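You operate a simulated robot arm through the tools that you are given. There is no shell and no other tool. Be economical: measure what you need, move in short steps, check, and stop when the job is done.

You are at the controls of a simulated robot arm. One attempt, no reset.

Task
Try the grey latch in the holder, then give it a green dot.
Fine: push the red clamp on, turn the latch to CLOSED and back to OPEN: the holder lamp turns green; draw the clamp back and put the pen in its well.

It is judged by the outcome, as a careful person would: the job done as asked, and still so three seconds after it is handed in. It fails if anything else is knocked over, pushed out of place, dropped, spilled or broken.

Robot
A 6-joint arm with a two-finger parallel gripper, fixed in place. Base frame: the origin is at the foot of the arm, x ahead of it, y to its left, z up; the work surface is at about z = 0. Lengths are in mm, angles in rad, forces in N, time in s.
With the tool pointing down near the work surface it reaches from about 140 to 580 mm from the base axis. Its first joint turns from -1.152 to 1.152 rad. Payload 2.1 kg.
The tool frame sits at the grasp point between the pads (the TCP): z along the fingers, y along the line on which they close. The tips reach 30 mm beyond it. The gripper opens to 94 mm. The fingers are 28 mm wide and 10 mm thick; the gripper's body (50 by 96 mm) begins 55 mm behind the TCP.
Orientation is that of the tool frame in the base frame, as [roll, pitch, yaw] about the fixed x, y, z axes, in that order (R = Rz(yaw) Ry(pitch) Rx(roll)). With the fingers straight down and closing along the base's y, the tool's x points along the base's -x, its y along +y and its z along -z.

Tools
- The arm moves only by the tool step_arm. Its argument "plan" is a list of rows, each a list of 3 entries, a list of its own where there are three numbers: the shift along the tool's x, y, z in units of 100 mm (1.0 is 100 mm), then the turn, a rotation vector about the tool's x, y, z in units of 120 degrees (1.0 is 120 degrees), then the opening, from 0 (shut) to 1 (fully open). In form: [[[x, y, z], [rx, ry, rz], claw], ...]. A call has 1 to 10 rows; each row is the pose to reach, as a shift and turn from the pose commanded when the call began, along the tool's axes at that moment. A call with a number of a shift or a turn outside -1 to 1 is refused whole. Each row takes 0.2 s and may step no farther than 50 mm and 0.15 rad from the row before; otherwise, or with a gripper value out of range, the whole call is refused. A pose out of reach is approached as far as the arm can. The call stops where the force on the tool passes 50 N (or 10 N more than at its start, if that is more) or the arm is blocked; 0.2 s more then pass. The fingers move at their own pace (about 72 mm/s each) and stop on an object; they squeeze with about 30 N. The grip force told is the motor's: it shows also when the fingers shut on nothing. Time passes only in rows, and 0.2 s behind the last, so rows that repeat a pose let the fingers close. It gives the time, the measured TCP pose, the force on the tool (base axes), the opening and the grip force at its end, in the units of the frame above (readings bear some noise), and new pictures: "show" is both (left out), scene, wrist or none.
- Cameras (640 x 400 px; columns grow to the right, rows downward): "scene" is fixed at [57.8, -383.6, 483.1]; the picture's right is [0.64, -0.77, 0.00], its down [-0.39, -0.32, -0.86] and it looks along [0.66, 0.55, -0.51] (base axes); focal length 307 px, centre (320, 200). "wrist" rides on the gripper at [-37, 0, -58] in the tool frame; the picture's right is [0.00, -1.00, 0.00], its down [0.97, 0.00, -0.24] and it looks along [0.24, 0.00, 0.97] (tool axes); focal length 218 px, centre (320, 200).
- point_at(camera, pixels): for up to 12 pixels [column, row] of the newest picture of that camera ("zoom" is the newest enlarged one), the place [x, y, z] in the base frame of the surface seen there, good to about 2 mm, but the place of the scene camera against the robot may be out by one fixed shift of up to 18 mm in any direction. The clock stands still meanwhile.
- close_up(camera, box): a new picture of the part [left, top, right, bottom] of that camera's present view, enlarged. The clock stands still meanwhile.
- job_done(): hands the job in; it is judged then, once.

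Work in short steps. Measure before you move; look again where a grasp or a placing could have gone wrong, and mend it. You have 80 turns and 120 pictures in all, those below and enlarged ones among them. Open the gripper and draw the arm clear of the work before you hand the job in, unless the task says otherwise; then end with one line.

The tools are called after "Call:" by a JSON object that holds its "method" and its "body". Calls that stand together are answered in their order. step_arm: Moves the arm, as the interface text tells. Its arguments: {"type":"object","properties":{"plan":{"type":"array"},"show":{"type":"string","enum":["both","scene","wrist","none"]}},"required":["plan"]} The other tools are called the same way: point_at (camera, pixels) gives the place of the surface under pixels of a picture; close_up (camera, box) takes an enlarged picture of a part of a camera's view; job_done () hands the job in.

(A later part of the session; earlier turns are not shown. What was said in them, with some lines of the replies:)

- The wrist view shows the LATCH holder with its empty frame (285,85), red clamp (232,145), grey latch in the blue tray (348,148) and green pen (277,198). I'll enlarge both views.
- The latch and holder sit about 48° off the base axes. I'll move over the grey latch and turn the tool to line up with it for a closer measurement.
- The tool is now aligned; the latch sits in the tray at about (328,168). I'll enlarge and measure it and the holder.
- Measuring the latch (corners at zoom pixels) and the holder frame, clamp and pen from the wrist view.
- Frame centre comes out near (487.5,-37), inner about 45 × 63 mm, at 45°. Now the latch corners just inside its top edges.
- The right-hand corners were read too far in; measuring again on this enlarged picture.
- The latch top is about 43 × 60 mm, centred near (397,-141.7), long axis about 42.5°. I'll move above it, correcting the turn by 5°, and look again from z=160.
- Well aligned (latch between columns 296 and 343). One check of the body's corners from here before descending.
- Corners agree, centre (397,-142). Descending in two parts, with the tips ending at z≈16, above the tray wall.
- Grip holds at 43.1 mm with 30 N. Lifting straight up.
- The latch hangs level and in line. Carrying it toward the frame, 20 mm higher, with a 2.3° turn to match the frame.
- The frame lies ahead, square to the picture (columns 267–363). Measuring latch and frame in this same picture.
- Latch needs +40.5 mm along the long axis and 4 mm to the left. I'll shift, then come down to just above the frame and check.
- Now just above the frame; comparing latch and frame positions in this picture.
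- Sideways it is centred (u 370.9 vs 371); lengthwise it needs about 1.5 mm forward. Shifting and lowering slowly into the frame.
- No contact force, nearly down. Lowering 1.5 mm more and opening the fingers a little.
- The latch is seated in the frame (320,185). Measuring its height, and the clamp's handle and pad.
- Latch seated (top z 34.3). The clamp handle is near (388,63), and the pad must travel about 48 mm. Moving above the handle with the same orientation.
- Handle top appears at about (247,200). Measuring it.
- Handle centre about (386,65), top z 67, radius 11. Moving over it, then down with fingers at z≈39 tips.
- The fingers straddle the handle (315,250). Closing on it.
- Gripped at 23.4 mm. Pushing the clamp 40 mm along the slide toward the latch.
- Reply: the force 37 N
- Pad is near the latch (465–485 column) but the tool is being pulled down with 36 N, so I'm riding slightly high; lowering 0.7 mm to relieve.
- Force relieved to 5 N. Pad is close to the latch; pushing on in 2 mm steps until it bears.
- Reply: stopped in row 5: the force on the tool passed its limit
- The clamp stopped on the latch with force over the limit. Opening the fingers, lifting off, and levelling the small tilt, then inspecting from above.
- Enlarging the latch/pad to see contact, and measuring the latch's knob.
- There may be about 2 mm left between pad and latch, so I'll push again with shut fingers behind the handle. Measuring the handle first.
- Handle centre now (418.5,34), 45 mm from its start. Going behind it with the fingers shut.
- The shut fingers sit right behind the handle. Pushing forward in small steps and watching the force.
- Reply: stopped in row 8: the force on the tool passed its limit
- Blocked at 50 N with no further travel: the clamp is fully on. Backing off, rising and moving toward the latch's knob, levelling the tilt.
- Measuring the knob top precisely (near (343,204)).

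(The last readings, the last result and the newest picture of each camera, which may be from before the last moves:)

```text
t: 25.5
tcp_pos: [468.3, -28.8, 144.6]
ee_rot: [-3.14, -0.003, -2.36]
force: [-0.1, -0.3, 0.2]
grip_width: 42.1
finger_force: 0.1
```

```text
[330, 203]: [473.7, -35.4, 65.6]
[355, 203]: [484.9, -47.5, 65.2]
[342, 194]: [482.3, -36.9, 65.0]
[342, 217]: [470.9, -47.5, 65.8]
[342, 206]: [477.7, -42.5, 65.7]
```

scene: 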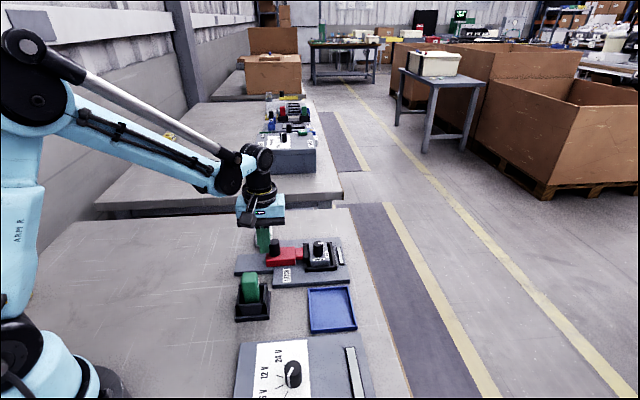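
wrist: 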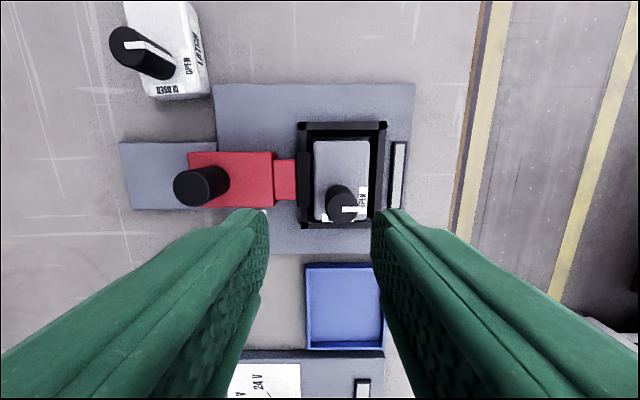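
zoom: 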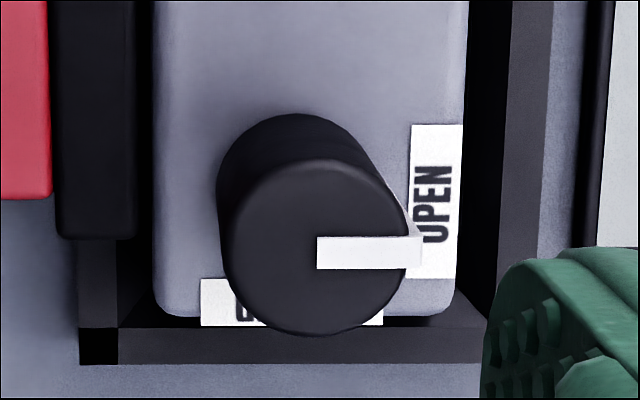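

Knob centre ≈ (476.7,-43.5), radius ≈ 9–10. I'll centre over it and turn −60° so the pads miss the pointer stripe.

Call:
{"method": "step_arm", "body": {"plan": [[[0.01, -0.04, 0], [0, 0, -0.0625], 0.45], [[0.02, -0.08, 0], [0, 0, -0.125], 0.45], [[0.03, -0.12, 0], [0, 0, -0.1875], 0.45], [[0.045, -0.163, 0], [0, 0, -0.25], 0.45], [[0.045, -0.163, 0.1], [0, 0, -0.3125], 0.45], [[0.045, -0.163, 0.2], [0, 0, -0.375], 0.45], [[0.045, -0.163, 0.3], [0, 0, -0.4375], 0.45], [[0.045, -0.163, 0.3], [0, 0, -0.5], 0.45], [[0.045, -0.163, 0.3], [0, 0, -0.5], 0.45]], "show": "wrist"}}

```text
t: 27.5
tcp_pos: [476.5, -44.1, 114.2]
ee_rot: [3.139, -0.004, -1.308]
force: [0.4, 0.9, -0.3]
grip_width: 42.2
finger_force: 0.1
```

wrist: 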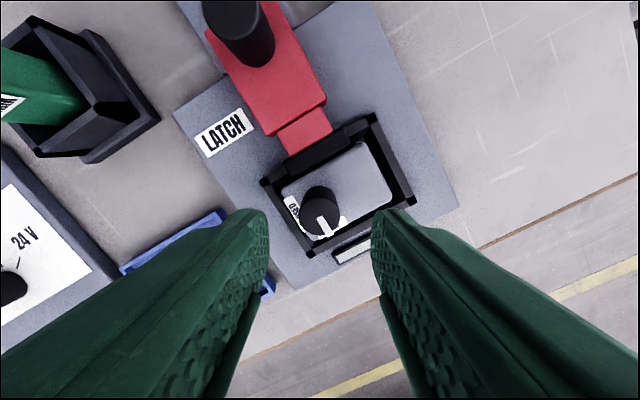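

Knob is centred (320,212) and the pointer faces away from the pads. Descending to z=70 and gripping.

Call:
{"method": "step_arm", "body": {"plan": [[[0, 0, 0.2], [0, 0, 0], 0.45], [[0, 0, 0.38], [0, 0, 0], 0.45], [[0, 0, 0.44], [0, 0, 0], 0.45], [[0, 0, 0.44], [0, 0, 0], 0.3], [[0, 0, 0.44], [0, 0, 0], 0.12], [[0, 0, 0.44], [0, 0, 0], 0.12], [[0, 0, 0.44], [0, 0, 0], 0.12]]}}

```text
t: 29.1
tcp_pos: [477.1, -45.7, 71.0]
ee_rot: [3.139, -0.004, -1.311]
force: [-0.3, -0.5, 0.0]
grip_width: 20.3
finger_force: 29.4
```

scene: 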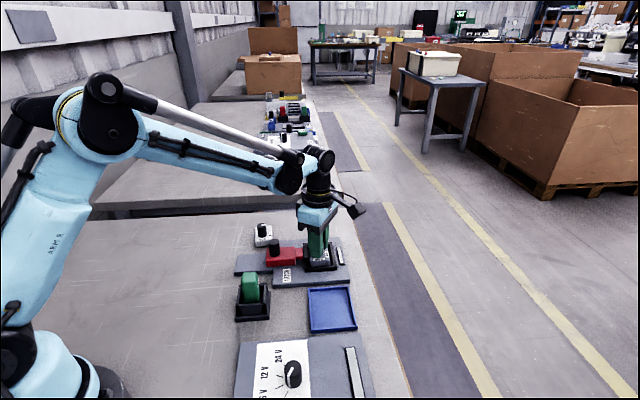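
wrist: 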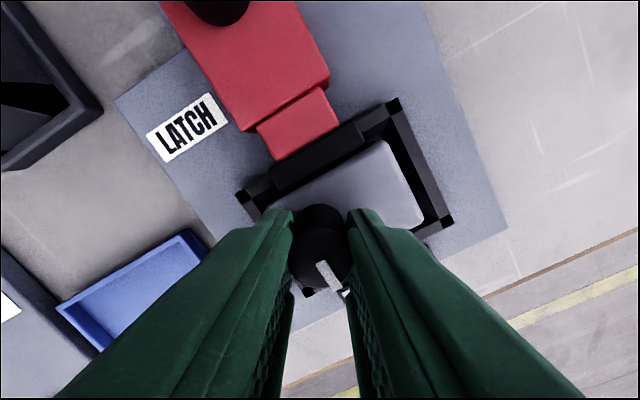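

Knob gripped at 20.3 mm. Turning it clockwise (seen from above) 84°, then the rest.

Call:
{"method": "step_arm", "body": {"plan": [[[0, 0, 0], [0, 0, 0.07], 0.12], [[0, 0, 0], [0, 0, 0.14], 0.12], [[0, 0, 0], [0, 0, 0.21], 0.12], [[0, 0, 0], [0, 0, 0.28], 0.12], [[0, 0, 0], [0, 0, 0.35], 0.12], [[0, 0, 0], [0, 0, 0.42], 0.12], [[0, 0, 0], [0, 0, 0.49], 0.12], [[0, 0, 0], [0, 0, 0.56], 0.12], [[0, 0, 0], [0, 0, 0.63], 0.12], [[0, 0, 0], [0, 0, 0.7], 0.12]]}}

```text
t: 31.3
tcp_pos: [475.5, -44.2, 70.9]
ee_rot: [-3.138, 0.0, -2.782]
force: [-0.5, 0.8, 1.5]
grip_width: 20.5
finger_force: 30.5
```

scene: 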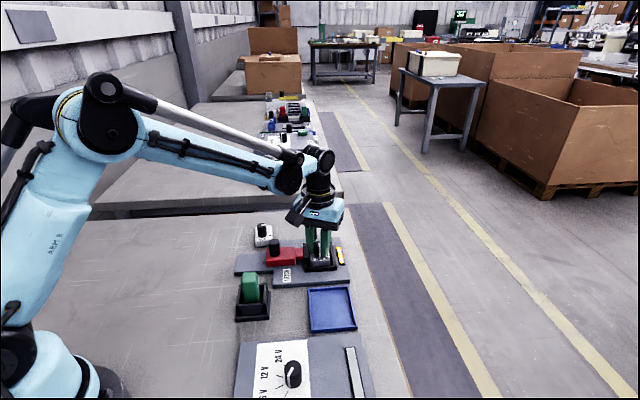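
wrist: 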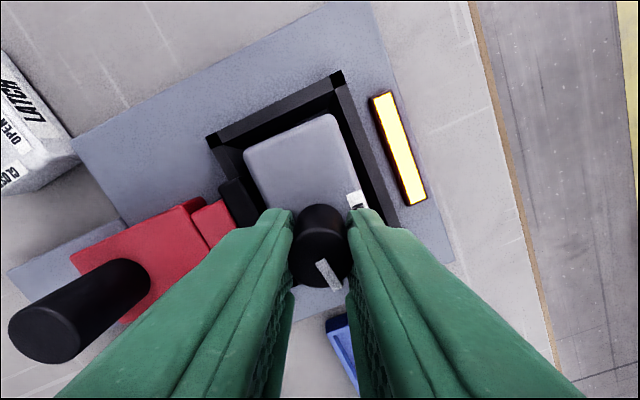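

The lamp is amber now: halfway. Turning the last 6–8° toward CLOSED to be sure.

Call:
{"method": "step_arm", "body": {"plan": [[[0, 0, 0], [0, 0, 0.03], 0.12], [[0, 0, 0], [0, 0, 0.055], 0.12], [[0, 0, 0], [0, 0, 0.055], 0.12]]}}

```text
t: 32.1
tcp_pos: [476.0, -43.9, 70.3]
ee_rot: [-3.139, -0.001, -2.893]
force: [0.5, 1.5, 1.1]
grip_width: 20.3
finger_force: 29.8
```

scene: 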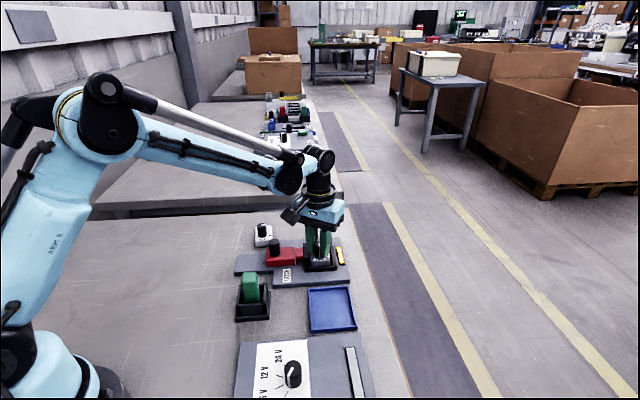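
wrist: 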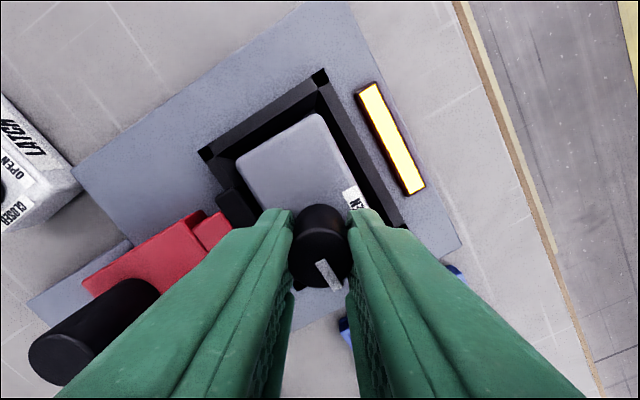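

At CLOSED (90° turned). Turning back toward OPEN.

Call:
{"method": "step_arm", "body": {"plan": [[[0, 0, 0], [0, 0, -0.07], 0.12], [[0, 0, 0], [0, 0, -0.14], 0.12], [[0, 0, 0], [0, 0, -0.21], 0.12], [[0, 0, 0], [0, 0, -0.28], 0.12], [[0, 0, 0], [0, 0, -0.35], 0.12], [[0, 0, 0], [0, 0, -0.42], 0.12], [[0, 0, 0], [0, 0, -0.49], 0.12], [[0, 0, 0], [0, 0, -0.56], 0.12], [[0, 0, 0], [0, 0, -0.63], 0.12], [[0, 0, 0], [0, 0, -0.7], 0.12]], "show": "none"}}

Call:
{"method": "step_arm", "body": {"plan": [[[0, 0, 0], [0, 0, -0.03], 0.12], [[0, 0, 0], [0, 0, -0.055], 0.12], [[0, 0, 0], [0, 0, -0.055], 0.12]]}}

```text
t: 34.3
tcp_pos: [475.7, -44.5, 69.7]
ee_rot: [3.14, -0.003, -1.424]
force: [0.0, -0.2, 0.3]
grip_width: 20.5
finger_force: 29.9
```

```text
t: 35.1
tcp_pos: [476.6, -43.9, 70.2]
ee_rot: [3.139, -0.003, -1.311]
force: [1.0, -0.3, -0.4]
grip_width: 20.3
finger_force: 30.3
```

scene: 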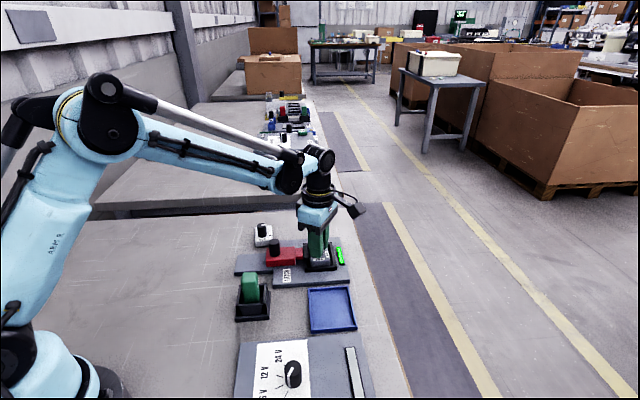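
wrist: 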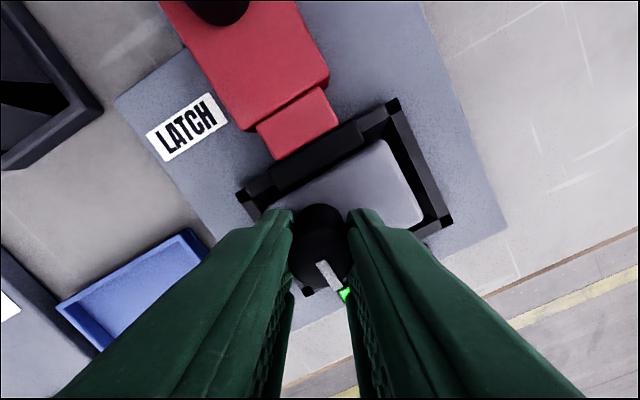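

The lamp is green. Releasing the knob, rising, and turning back to the 45° heading.

Call:
{"method": "step_arm", "body": {"plan": [[[0, 0, 0], [0, 0, 0], 0.3], [[0, 0, 0], [0, 0, 0], 0.45], [[0, 0, -0.35], [0, 0, 0.06], 0.45], [[0, 0, -0.7], [0, 0, 0.125], 0.45], [[0, 0, -0.8], [0, 0, 0.1875], 0.45], [[0, 0, -0.8], [0, 0, 0.25], 0.45], [[0, 0, -0.8], [0, 0, 0.3125], 0.45], [[0, 0, -0.8], [0, 0, 0.375], 0.45], [[0, 0, -0.8], [0, 0, 0.4375], 0.45], [[0, 0, -0.8], [0, 0, 0.498], 0.45]]}}

```text
t: 37.3
tcp_pos: [476.3, -43.8, 150.0]
ee_rot: [-3.139, -0.004, -2.358]
force: [0.3, -0.2, 0.0]
grip_width: 42.1
finger_force: 0.1
```

scene: 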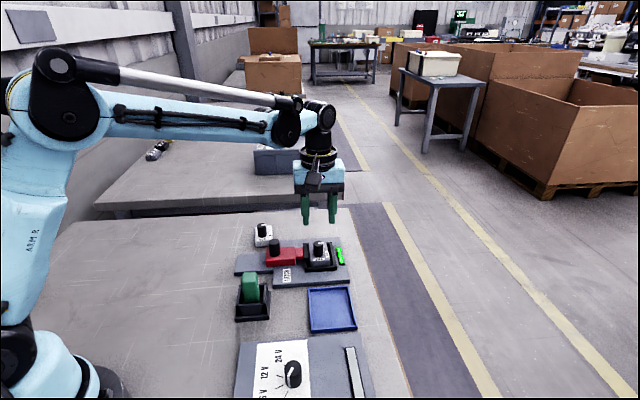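
wrist: 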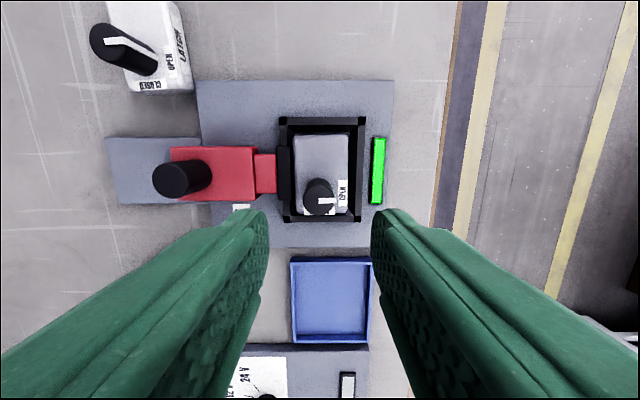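

Lamp stays green. Going to the clamp handle at (418.5,34) and straddling it.

Call:
{"method": "step_arm", "body": {"plan": [[[-0.03, 0.3, 0], [0, 0, 0], 0.5], [[-0.1, 0.65, 0], [0, 0, 0], 0.55], [[-0.135, 0.96, 0], [0, 0, 0], 0.6], [[-0.135, 0.96, 0.2], [0, 0, 0], 0.6], [[-0.135, 0.96, 0.5], [0, 0, 0], 0.6], [[-0.135, 0.96, 0.79], [0, 0, 0], 0.6], [[-0.135, 0.96, 0.79], [0, 0, 0], 0.6]], "show": "wrist"}}

```text
t: 38.9
tcp_pos: [417.1, 32.6, 70.5]
ee_rot: [-3.141, -0.005, -2.355]
force: [0.2, 0.5, 0.0]
grip_width: 56.3
finger_force: 0.1
```

wrist: 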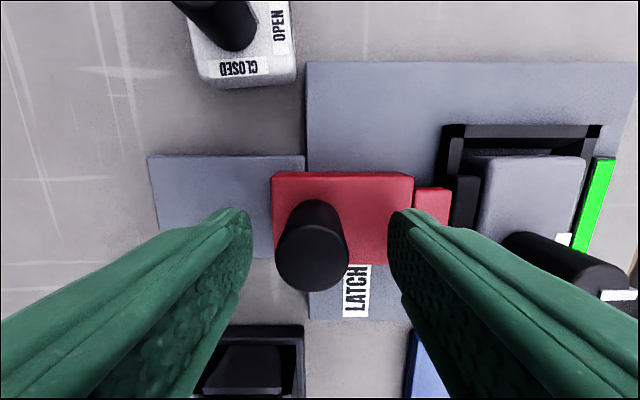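

Fingers straddle the handle, which is ~2.5 mm left of centre. Shifting and closing.

Call:
{"method": "step_arm", "body": {"plan": [[[0, 0.02, 0], [0, 0, 0], 0.45], [[0, 0.02, 0], [0, 0, 0], 0.15], [[0, 0.02, 0], [0, 0, 0], 0.15], [[0, 0.02, 0], [0, 0, 0], 0.15]], "show": "none"}}

Call:
{"method": "step_arm", "body": {"plan": [[[0, 0.07, 0], [0, 0, 0], 0.15], [[0, 0.15, 0], [0, 0, 0], 0.15], [[0, 0.23, 0.002], [0, 0, 0], 0.15], [[0, 0.31, 0.003], [0, 0, 0], 0.15], [[0, 0.38, 0.004], [0, 0, 0], 0.15], [[0, 0.38, 0.004], [0, 0, 0], 0.15]]}}

```text
t: 39.9
tcp_pos: [416.5, 34.9, 71.4]
ee_rot: [-3.138, -0.003, -2.352]
force: [-2.8, 2.5, -2.3]
grip_width: 23.5
finger_force: 44.9
```

```text
t: 41.3
tcp_pos: [388.9, 61.1, 71.5]
ee_rot: [-3.14, -0.007, -2.353]
force: [-9.6, -8.8, 7.7]
grip_width: 23.3
finger_force: 44.6
```

scene: 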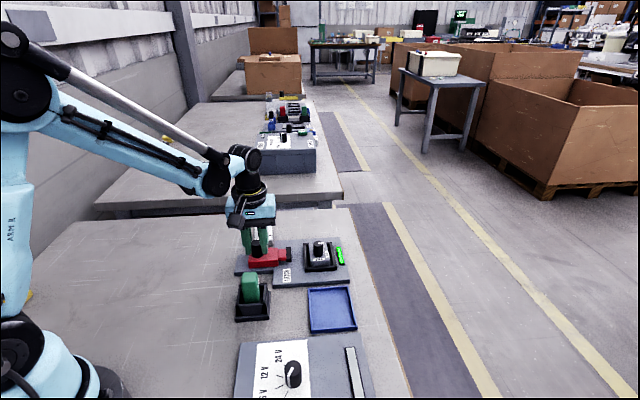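
wrist: 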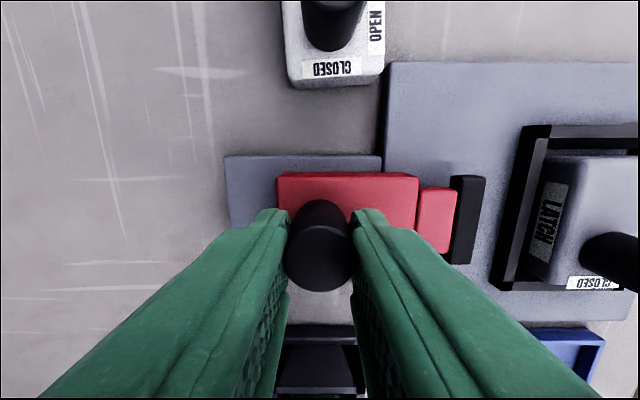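

Almost back (4–5 mm left). Finishing the draw, easing the small side load.

Call:
{"method": "step_arm", "body": {"plan": [[[0.004, 0.015, 0], [0, 0, 0], 0.15], [[0.006, 0.03, 0], [0, 0, 0], 0.15], [[0.006, 0.045, 0], [0, 0, 0], 0.15], [[0.006, 0.045, 0], [0, 0, 0], 0.15]], "show": "none"}}

Call:
{"method": "step_arm", "body": {"plan": [[[0, 0, 0], [0, 0, 0], 0.35], [[0, 0, 0], [0, 0, 0], 0.6], [[0, 0, -0.35], [0, 0, 0], 0.6], [[0, 0, -0.75], [0, 0, 0], 0.6], [[0, 0, -0.95], [0, 0, 0], 0.6], [[0, 0, -0.95], [0, 0, 0], 0.6]]}}

```text
t: 42.3
tcp_pos: [385.3, 63.9, 71.1]
ee_rot: [-3.14, -0.004, -2.354]
force: [-9.8, -6.4, 25.7]
grip_width: 23.6
finger_force: 45.0
```

```text
t: 43.7
tcp_pos: [386.7, 63.6, 166.8]
ee_rot: [-3.139, -0.004, -2.356]
force: [0.1, -0.1, 0.0]
grip_width: 56.1
finger_force: 0.0
```

scene: 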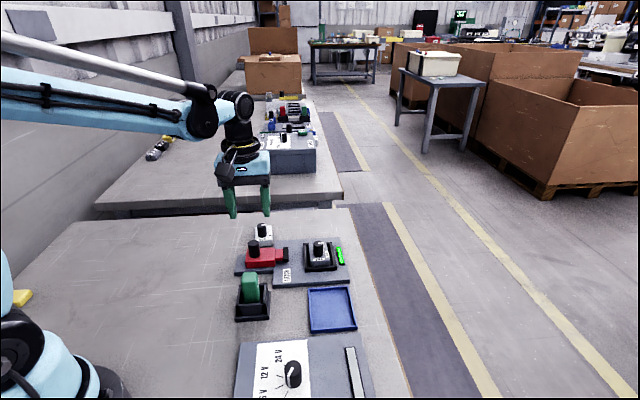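
wrist: 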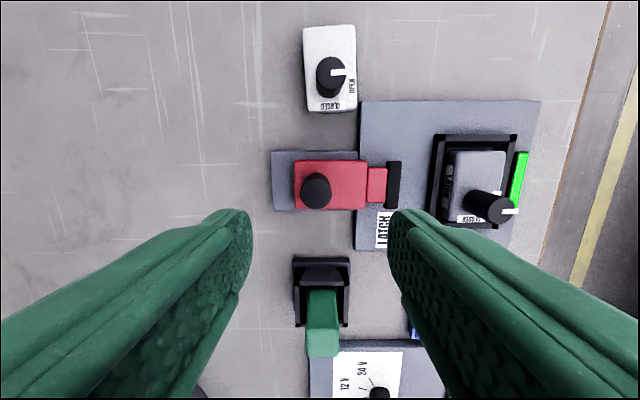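

Clamp back at its start, lamp still green, latch seated. Now over to the green pen (about (306,-25)).

Call:
{"method": "step_arm", "body": {"plan": [[[0.3, -0.02, 0], [0, 0, 0], 0.6], [[0.65, -0.04, 0], [0, 0, 0], 0.6], [[0.9, -0.06, 0], [0, 0, 0], 0.6], [[0.9, -0.06, 0], [0, 0, 0], 0.6]], "show": "wrist"}}

```text
t: 44.7
tcp_pos: [326.5, -5.8, 166.6]
ee_rot: [-3.14, -0.004, -2.355]
force: [0.4, -0.5, -0.5]
grip_width: 56.4
finger_force: 0.0
```

wrist: 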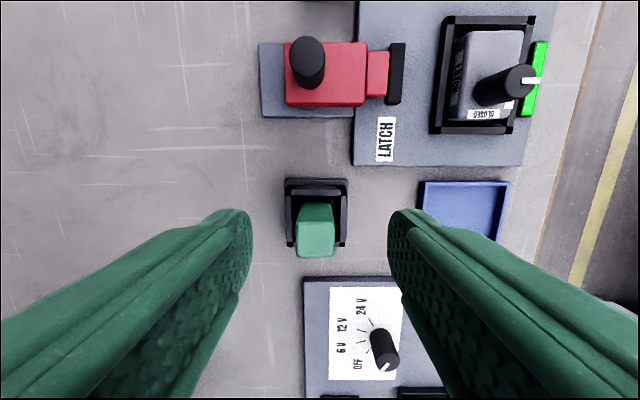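

Zooming on the pen and well and measuring.

Call:
{"method": "close_up", "body": {"camera": "wrist", "box": [264, 165, 376, 275]}}

Call:
{"method": "point_at", "body": {"camera": "wrist", "pixels": [[300, 224], [331, 224], [298, 255], [332, 255], [316, 240], [305, 208], [327, 208], [290, 185], [344, 185], [288, 240], [345, 240], [316, 190]]}}

Call:
{"method": "close_up", "body": {"camera": "scene", "box": [215, 255, 295, 335]}}

```text
3.64 times, centred on (320, 220) of wrist
```

zoom: 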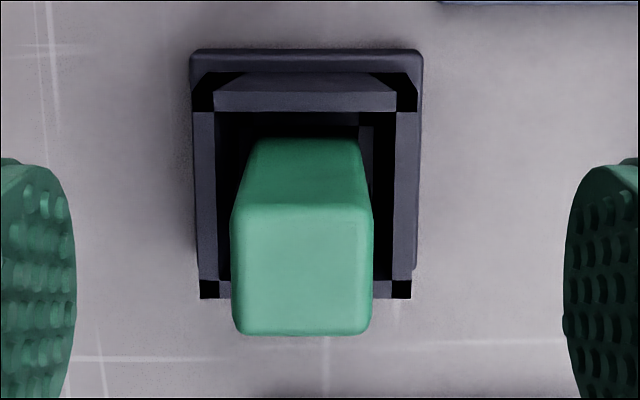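

```text
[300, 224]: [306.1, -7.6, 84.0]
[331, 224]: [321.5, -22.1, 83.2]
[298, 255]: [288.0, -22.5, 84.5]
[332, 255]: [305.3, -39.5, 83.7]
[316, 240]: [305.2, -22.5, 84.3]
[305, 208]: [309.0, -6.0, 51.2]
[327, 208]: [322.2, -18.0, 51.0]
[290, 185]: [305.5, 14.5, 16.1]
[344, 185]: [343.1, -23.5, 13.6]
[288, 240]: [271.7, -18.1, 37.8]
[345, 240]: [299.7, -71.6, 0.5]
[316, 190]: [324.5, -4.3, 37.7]
```

```text
5.00 times, centred on (255, 295) of scene
```

zoom: 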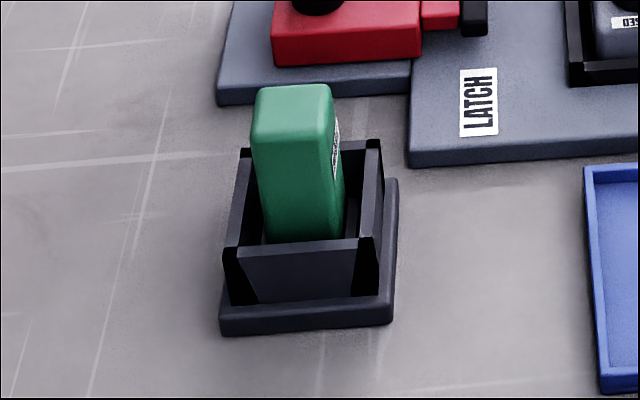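

Pen body is 25 mm square in plan, centred (305.2,-22.9), top z 84, rim z 38. Moving over it and down so the tips stop at z≈45.

Call:
{"method": "step_arm", "body": {"plan": [[[0.14, 0.015, 0], [0, 0, 0], 0.6], [[0.272, 0.03, 0], [0, 0, 0], 0.6], [[0.272, 0.03, 0.3], [0, 0, 0], 0.6], [[0.272, 0.03, 0.6], [0, 0, 0], 0.6], [[0.272, 0.03, 0.92], [0, 0, 0], 0.6], [[0.272, 0.03, 0.92], [0, 0, 0], 0.6]]}}

```text
t: 46.1
tcp_pos: [304.0, -21.6, 73.9]
ee_rot: [-3.14, -0.004, -2.354]
force: [-0.2, -0.4, -0.3]
grip_width: 56.3
finger_force: 0.0
```

scene: 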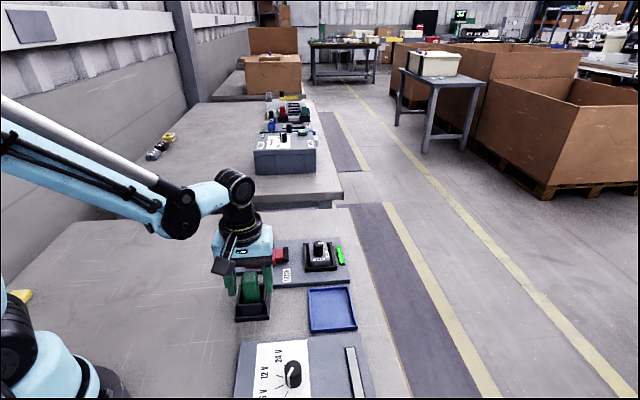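
wrist: 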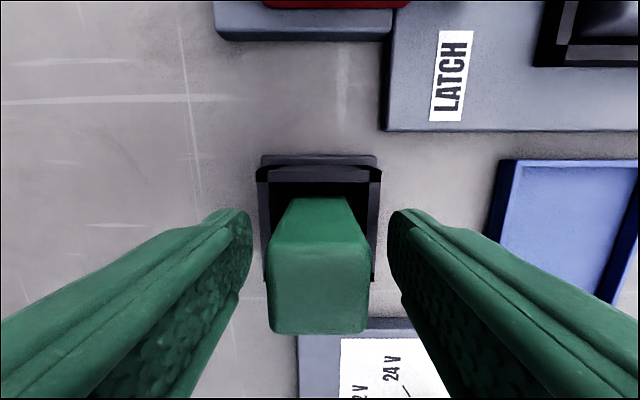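

The pen is centred between the fingers (318,270). Closing on it.

Call:
{"method": "step_arm", "body": {"plan": [[[0, 0, 0], [0, 0, 0], 0.4], [[0, 0, 0], [0, 0, 0], 0.15], [[0, 0, 0], [0, 0, 0], 0.15], [[0, 0, 0], [0, 0, 0], 0.15]], "show": "none"}}

Call:
{"method": "step_arm", "body": {"plan": [[[0, 0, -0.1], [0, 0, 0], 0.15], [[0, 0, -0.25], [0, 0, 0], 0.15], [[0, 0, -0.45], [0, 0, 0], 0.15], [[0, 0, -0.7], [0, 0, 0], 0.15], [[0, 0, -0.7], [0, 0, 0], 0.15]]}}

```text
t: 47.1
tcp_pos: [303.5, -21.5, 74.2]
ee_rot: [-3.141, -0.003, -2.356]
force: [0.2, 1.2, -0.8]
grip_width: 31.6
finger_force: 30.1
```

```text
t: 48.3
tcp_pos: [305.5, -21.0, 143.9]
ee_rot: [-3.14, -0.003, -2.355]
force: [-0.8, 0.5, -0.9]
grip_width: 31.3
finger_force: 30.0
```

scene: 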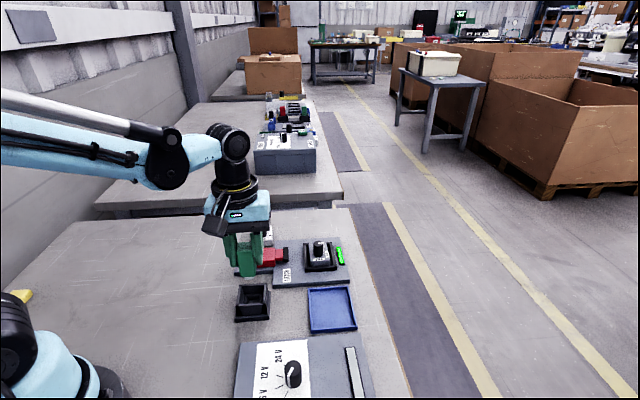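
wrist: 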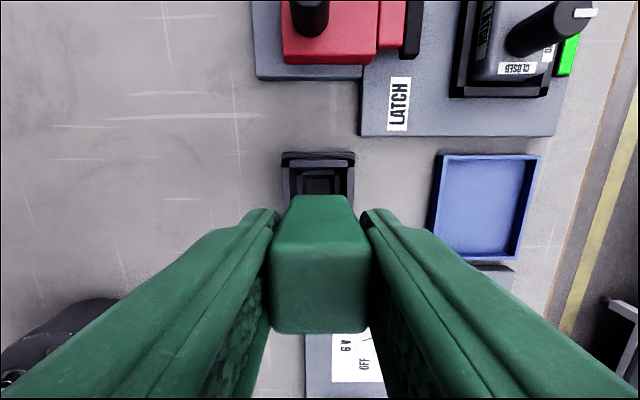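

Pen is lifted clear (31.4 mm wide). Looking at its lower end in the scene view.

Call:
{"method": "close_up", "body": {"camera": "scene", "box": [195, 215, 305, 325]}}

Call:
{"method": "point_at", "body": {"camera": "scene", "pixels": [[242, 276], [249, 276], [243, 265], [240, 250], [252, 290], [320, 244], [243, 245], [253, 274]]}}

```text
3.64 times, centred on (250, 270) of scene
```

zoom: 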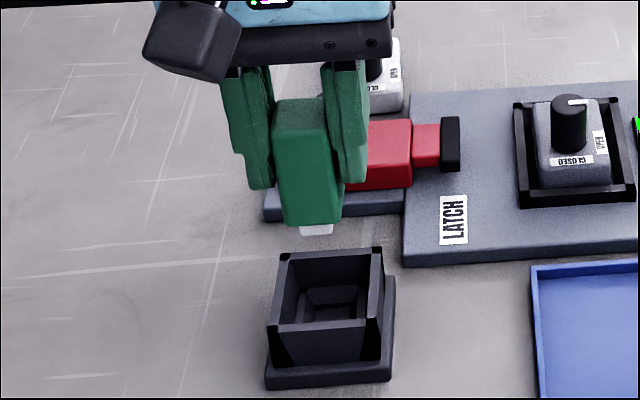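

```text
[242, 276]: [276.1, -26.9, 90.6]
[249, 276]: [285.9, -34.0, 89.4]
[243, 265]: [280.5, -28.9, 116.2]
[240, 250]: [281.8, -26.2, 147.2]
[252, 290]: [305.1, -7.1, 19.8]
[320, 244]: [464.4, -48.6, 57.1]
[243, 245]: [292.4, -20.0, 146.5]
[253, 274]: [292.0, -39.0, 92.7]
```

A white nib shows under the pen at zoom (316,229). Measuring nib and calibration points with the scene camera.

Call:
{"method": "point_at", "body": {"camera": "zoom", "pixels": [[305, 229], [316, 230], [328, 228], [316, 225], [316, 233], [310, 112], [300, 128], [305, 218], [545, 150], [568, 103], [600, 170], [422, 230]]}}

Call:
{"method": "point_at", "body": {"camera": "wrist", "pixels": [[305, 245], [335, 245], [300, 325], [340, 325], [398, 105], [485, 90]]}}

```text
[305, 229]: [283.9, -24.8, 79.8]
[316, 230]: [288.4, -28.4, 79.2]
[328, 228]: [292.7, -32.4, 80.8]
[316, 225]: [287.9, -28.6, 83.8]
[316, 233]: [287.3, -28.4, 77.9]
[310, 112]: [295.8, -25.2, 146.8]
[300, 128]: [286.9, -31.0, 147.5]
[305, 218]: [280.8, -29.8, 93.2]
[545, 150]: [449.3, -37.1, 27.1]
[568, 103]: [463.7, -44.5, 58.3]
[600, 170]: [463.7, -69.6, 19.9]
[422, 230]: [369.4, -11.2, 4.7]
```

```text
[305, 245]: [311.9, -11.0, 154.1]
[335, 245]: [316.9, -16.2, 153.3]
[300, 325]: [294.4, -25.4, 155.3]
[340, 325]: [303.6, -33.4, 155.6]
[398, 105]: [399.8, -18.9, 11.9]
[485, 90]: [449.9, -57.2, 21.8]
```

Scene z reads 7.4 mm low, so the nib bottom is ~59 mm below the TCP, ~12 mm wide and centred. Target: clear area of the latch beyond its knob (u≈370.7, v≈335). Carrying the pen over, high enough to clear the knob.

Call:
{"method": "step_arm", "body": {"plan": [[[0, 0, -0.06], [0, 0, 0], 0.15], [[-0.2, -0.22, -0.08], [0, 0, 0], 0.15], [[-0.45, -0.47, -0.08], [0, 0, 0], 0.15], [[-0.67, -0.7, -0.08], [0, 0, 0], 0.15], [[-0.67, -0.7, -0.08], [0, 0, 0], 0.15]], "show": "none"}}

Call:
{"method": "step_arm", "body": {"plan": [[[-0.2, -0.22, 0], [0, 0, 0], 0.15], [[-0.45, -0.47, 0], [0, 0, 0], 0.15], [[-0.66, -0.7, 0], [0, 0, 0], 0.15], [[-0.66, -0.7, 0], [0, 0, 0], 0.15]]}}

```text
t: 49.5
tcp_pos: [403.0, -23.1, 152.1]
ee_rot: [-3.14, -0.005, -2.354]
force: [-0.6, -0.3, -0.5]
grip_width: 31.7
finger_force: 30.2
```

```text
t: 50.5
tcp_pos: [498.9, -25.9, 151.2]
ee_rot: [-3.138, -0.004, -2.354]
force: [-1.3, 0.5, -0.4]
grip_width: 31.5
finger_force: 30.4
```

scene: 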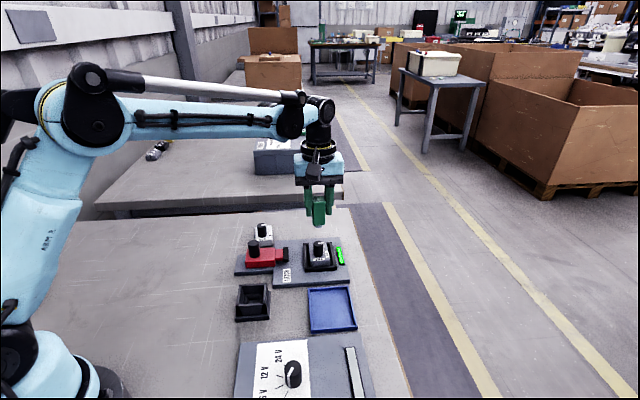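
wrist: 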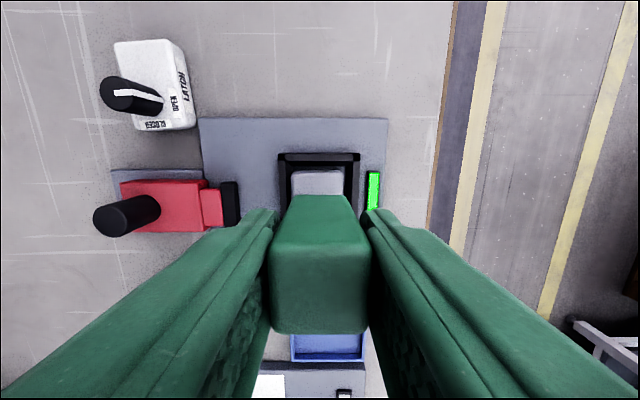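

TCP is at u 371.1, v 334.5 as wanted. Lowering to a few mm above the latch and checking in the scene view.

Call:
{"method": "step_arm", "body": {"plan": [[[0, 0, 0.2], [0, 0, 0], 0.15], [[0, 0, 0.38], [0, 0, 0], 0.15], [[0, 0, 0.52], [0, 0, 0], 0.15], [[0, 0, 0.52], [0, 0, 0], 0.15]], "show": "wrist"}}

Call:
{"method": "close_up", "body": {"camera": "scene", "box": [280, 200, 360, 280]}}

```text
t: 51.5
tcp_pos: [498.5, -25.3, 99.1]
ee_rot: [-3.139, -0.004, -2.355]
force: [0.2, 0.1, -1.1]
grip_width: 31.5
finger_force: 29.9
```

wrist: 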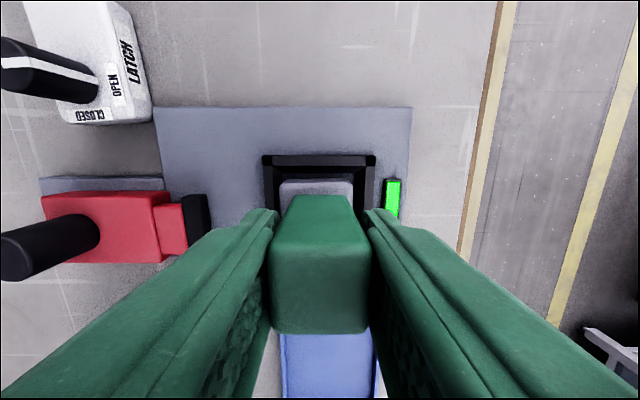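

```text
5.00 times, centred on (320, 240) of scene
```

zoom: 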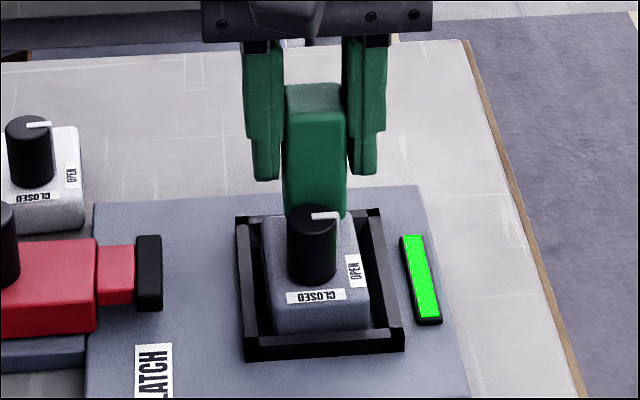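

The pen clears the knob and stands over the latch's free end. Lowering 5.5 mm in fine steps.

Call:
{"method": "step_arm", "body": {"plan": [[[0, 0, 0.03], [0, 0, 0], 0.15], [[0, 0, 0.045], [0, 0, 0], 0.15], [[0, 0, 0.055], [0, 0, 0], 0.15]], "show": "none"}}

Call:
{"method": "step_arm", "body": {"plan": [[[0, 0, 0.005], [0, 0, 0], 0.15], [[0, 0, 0.01], [0, 0, 0], 0.15]], "show": "none"}}

```text
t: 52.3
tcp_pos: [498.5, -25.8, 94.7]
ee_rot: [-3.139, -0.005, -2.355]
force: [0.1, -0.5, 21.9]
grip_width: 31.6
finger_force: 30.0
```

```text
t: 52.9
tcp_pos: [498.7, -25.7, 93.0]
ee_rot: [-3.14, -0.002, -2.353]
force: [0.3, -1.9, 22.5]
grip_width: 31.7
finger_force: 29.9
```

Contact made (22 N). Lifting straight up and checking the mark.

Call:
{"method": "step_arm", "body": {"plan": [[[0, 0, 0], [0, 0, 0], 0.15], [[0, 0, -0.1], [0, 0, 0], 0.15], [[0, 0, -0.35], [0, 0, 0], 0.15], [[0, 0, -0.6], [0, 0, 0], 0.15], [[0.25, 0.3, -0.6], [0, 0, 0], 0.15], [[0.5, 0.6, -0.6], [0, 0, 0], 0.15], [[0.5, 0.6, -0.6], [0, 0, 0], 0.15]]}}

Call:
{"method": "close_up", "body": {"camera": "scene", "box": [280, 220, 360, 280]}}

```text
t: 54.5
tcp_pos: [420.1, -19.1, 153.6]
ee_rot: [-3.14, -0.002, -2.356]
force: [-0.4, 0.1, -1.2]
grip_width: 31.3
finger_force: 29.9
```

scene: 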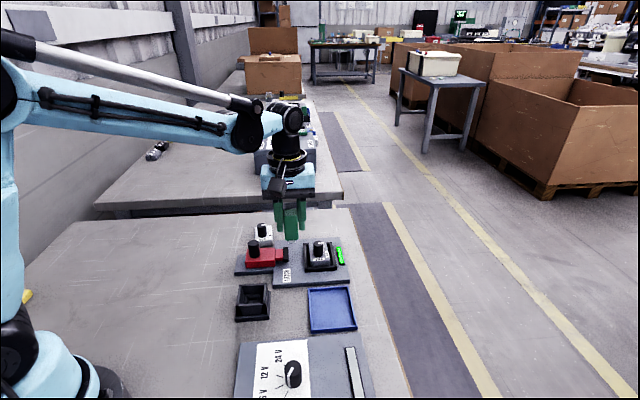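
wrist: 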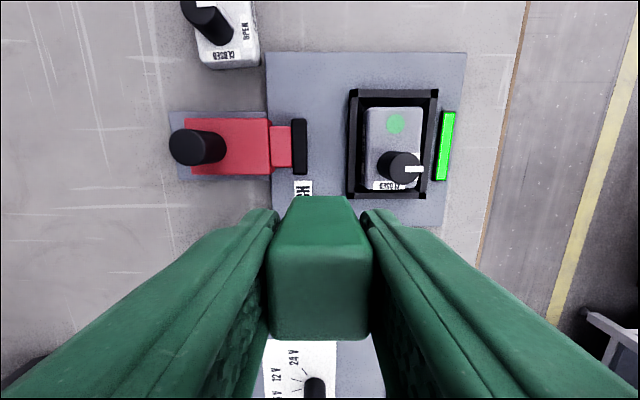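

```text
6.67 times, centred on (320, 250) of scene
```

zoom: 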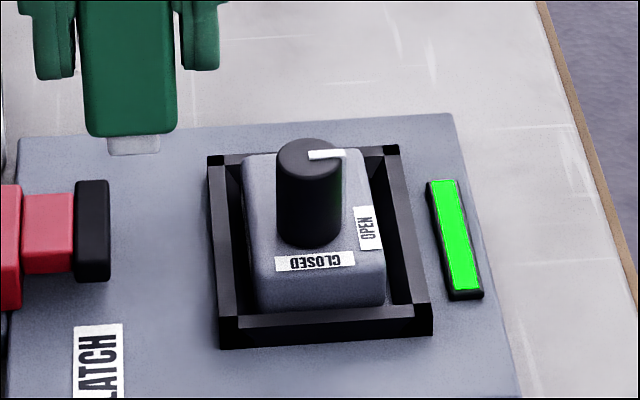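

A green dot shows on the latch at wrist (396,123) and the lamp is still green. Taking the pen back over its well by the same offsets.

Call:
{"method": "step_arm", "body": {"plan": [[[0.25, 0.24, 0], [0, 0, 0], 0.15], [[0.55, 0.52, 0], [0, 0, 0], 0.15], [[0.83, 0.8, 0], [0, 0, 0], 0.15], [[0.83, 0.8, 0.0], [0, 0, 0], 0.15]]}}

Call:
{"method": "close_up", "body": {"camera": "scene", "box": [195, 215, 305, 325]}}

```text
t: 55.5
tcp_pos: [304.9, -20.6, 153.6]
ee_rot: [-3.139, -0.005, -2.354]
force: [0.4, -0.3, -0.5]
grip_width: 31.4
finger_force: 29.3
```

scene: 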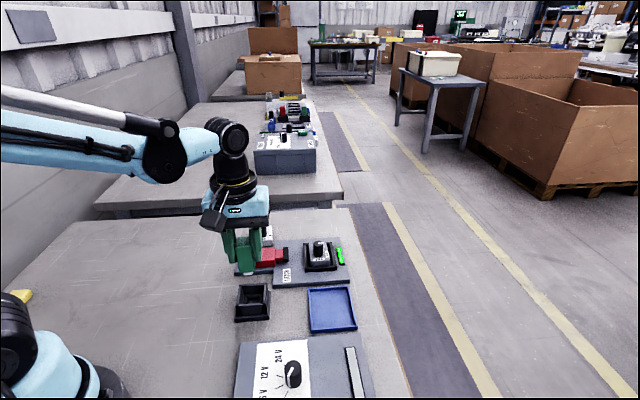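
wrist: 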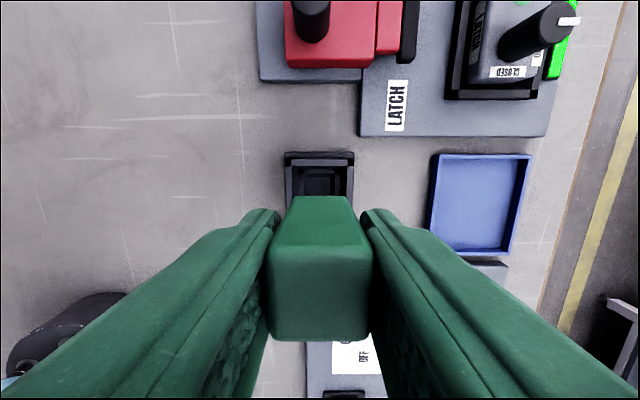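

```text
3.64 times, centred on (250, 270) of scene
```

zoom: 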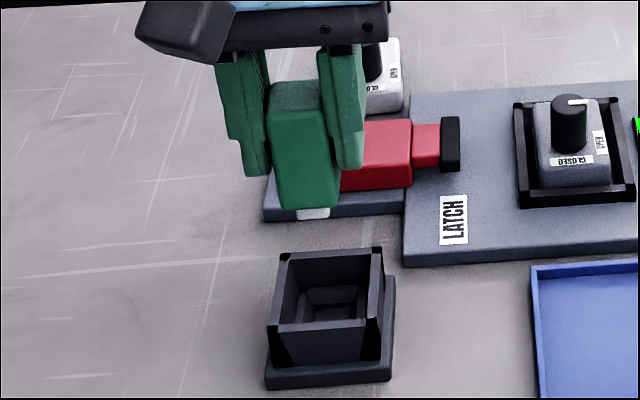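

Well and pen line up (well columns 285–353, pen centre 320). Lowering into the well, watching for contact.

Call:
{"method": "step_arm", "body": {"plan": [[[0, 0, 0.25], [0, 0, 0], 0.15], [[0, 0, 0.45], [0, 0, 0], 0.15], [[0, 0, 0.55], [0, 0, 0], 0.15], [[0, 0, 0.63], [0, 0, 0], 0.15], [[0, 0, 0.7], [0, 0, 0], 0.15], [[0, 0, 0.75], [0, 0, 0], 0.15], [[0, 0, 0.785], [0, 0, 0], 0.15]]}}

```text
t: 57.1
tcp_pos: [305.0, -21.6, 74.4]
ee_rot: [-3.139, -0.002, -2.355]
force: [0.1, 0.1, -0.7]
grip_width: 31.4
finger_force: 29.8
```

scene: 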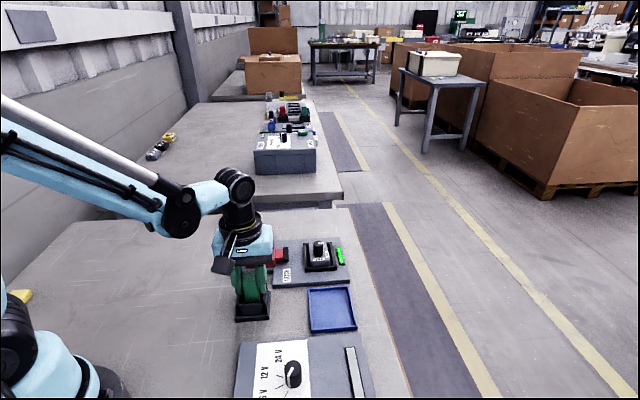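
wrist: 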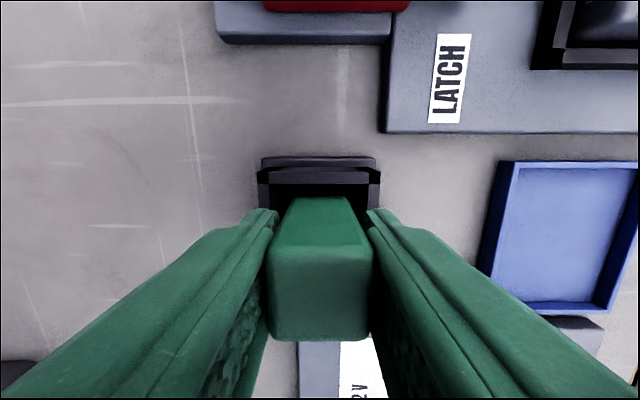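

Inside the well with no contact yet. Lowering until it just seats, then opening and rising.

Call:
{"method": "step_arm", "body": {"plan": [[[0, 0, 0.008], [0, 0, 0], 0.15], [[0, 0, 0.015], [0, 0, 0], 0.15], [[0, 0, 0.02], [0, 0, 0], 0.15]], "show": "none"}}

Call:
{"method": "step_arm", "body": {"plan": [[[0, 0, 0], [0, 0, 0], 0.38], [[0, 0, 0], [0, 0, 0], 0.55], [[0, 0, 0], [0, 0, 0], 0.6], [[0, 0, -0.3], [0, 0, 0], 0.6], [[0, 0, -0.65], [0, 0, 0], 0.6], [[0, 0, -0.98], [0, 0, 0], 0.6], [[0, 0, -0.98], [0, 0, 0], 0.6]]}}

```text
t: 57.9
tcp_pos: [305.4, -21.0, 73.7]
ee_rot: [-3.141, -0.004, -2.354]
force: [0.2, 0.6, -0.2]
grip_width: 31.6
finger_force: 30.1
```

```text
t: 59.5
tcp_pos: [304.1, -21.9, 171.5]
ee_rot: [-3.139, -0.002, -2.354]
force: [-0.4, -0.7, -0.2]
grip_width: 56.6
finger_force: 0.1
```

scene: 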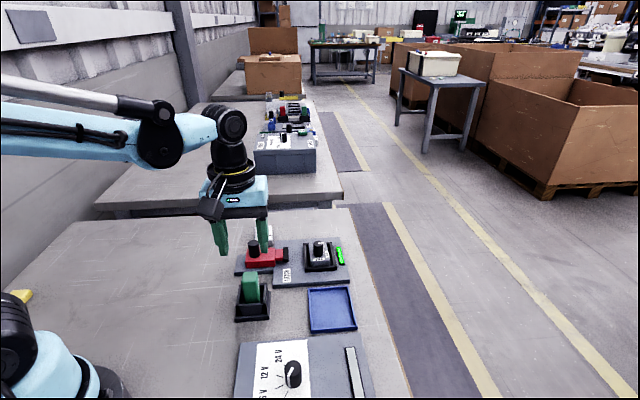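
wrist: 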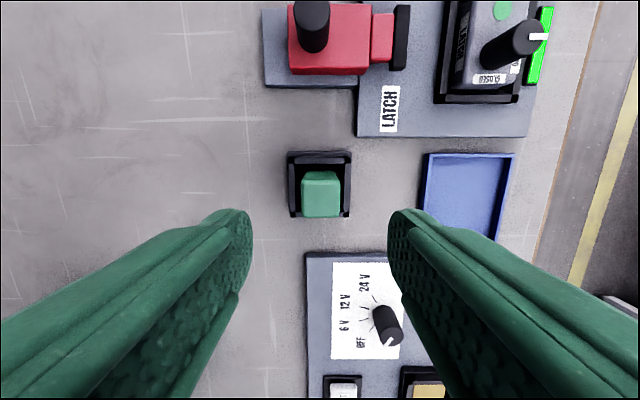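

The pen stands in the well. Checking its height and the overall end state close up.

Call:
{"method": "point_at", "body": {"camera": "wrist", "pixels": [[320, 195], [308, 210], [332, 182]]}}

Call:
{"method": "close_up", "body": {"camera": "scene", "box": [215, 215, 365, 335]}}

```text
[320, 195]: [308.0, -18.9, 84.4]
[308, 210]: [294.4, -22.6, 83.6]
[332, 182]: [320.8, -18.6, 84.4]
```

```text
3.33 times, centred on (290, 275) of scene
```

zoom: 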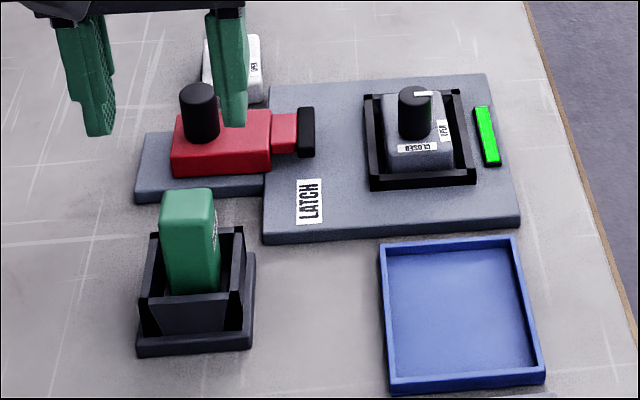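

Pen top is back at z 84 (seated), clamp drawn back, latch OPEN with its green dot, lamp green. Raising the arm clear.

Call:
{"method": "step_arm", "body": {"plan": [[[0, 0, -0.3], [0, 0, 0], 0.8], [[0, 0, -0.7], [0, 0, 0], 1], [[0, 0, -0.95], [0, 0, 0], 1], [[0, 0, -0.95], [0, 0, 0], 1]], "show": "scene"}}

Call:
{"method": "job_done", "body": {}}

```text
t: 60.5
tcp_pos: [304.8, -22.0, 267.5]
ee_rot: [-3.14, -0.002, -2.355]
force: [-0.9, -0.6, 0.1]
grip_width: 94.1
finger_force: 0.0
```

scene: 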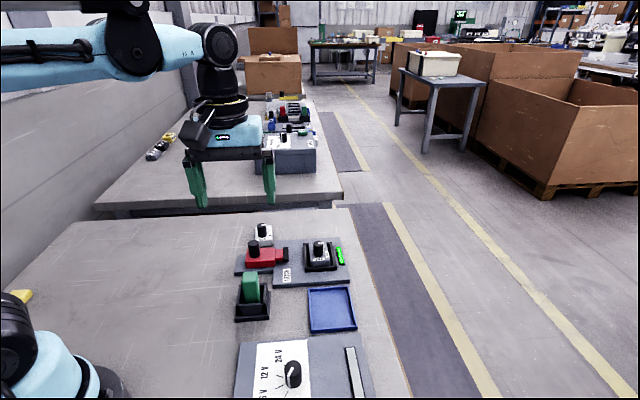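

```text
The job is handed in.
```

The grey latch passed its trial in the holder (lamp green) and has its green dot; it is still in the holder at OPEN, with the clamp drawn back and the pen in its well.
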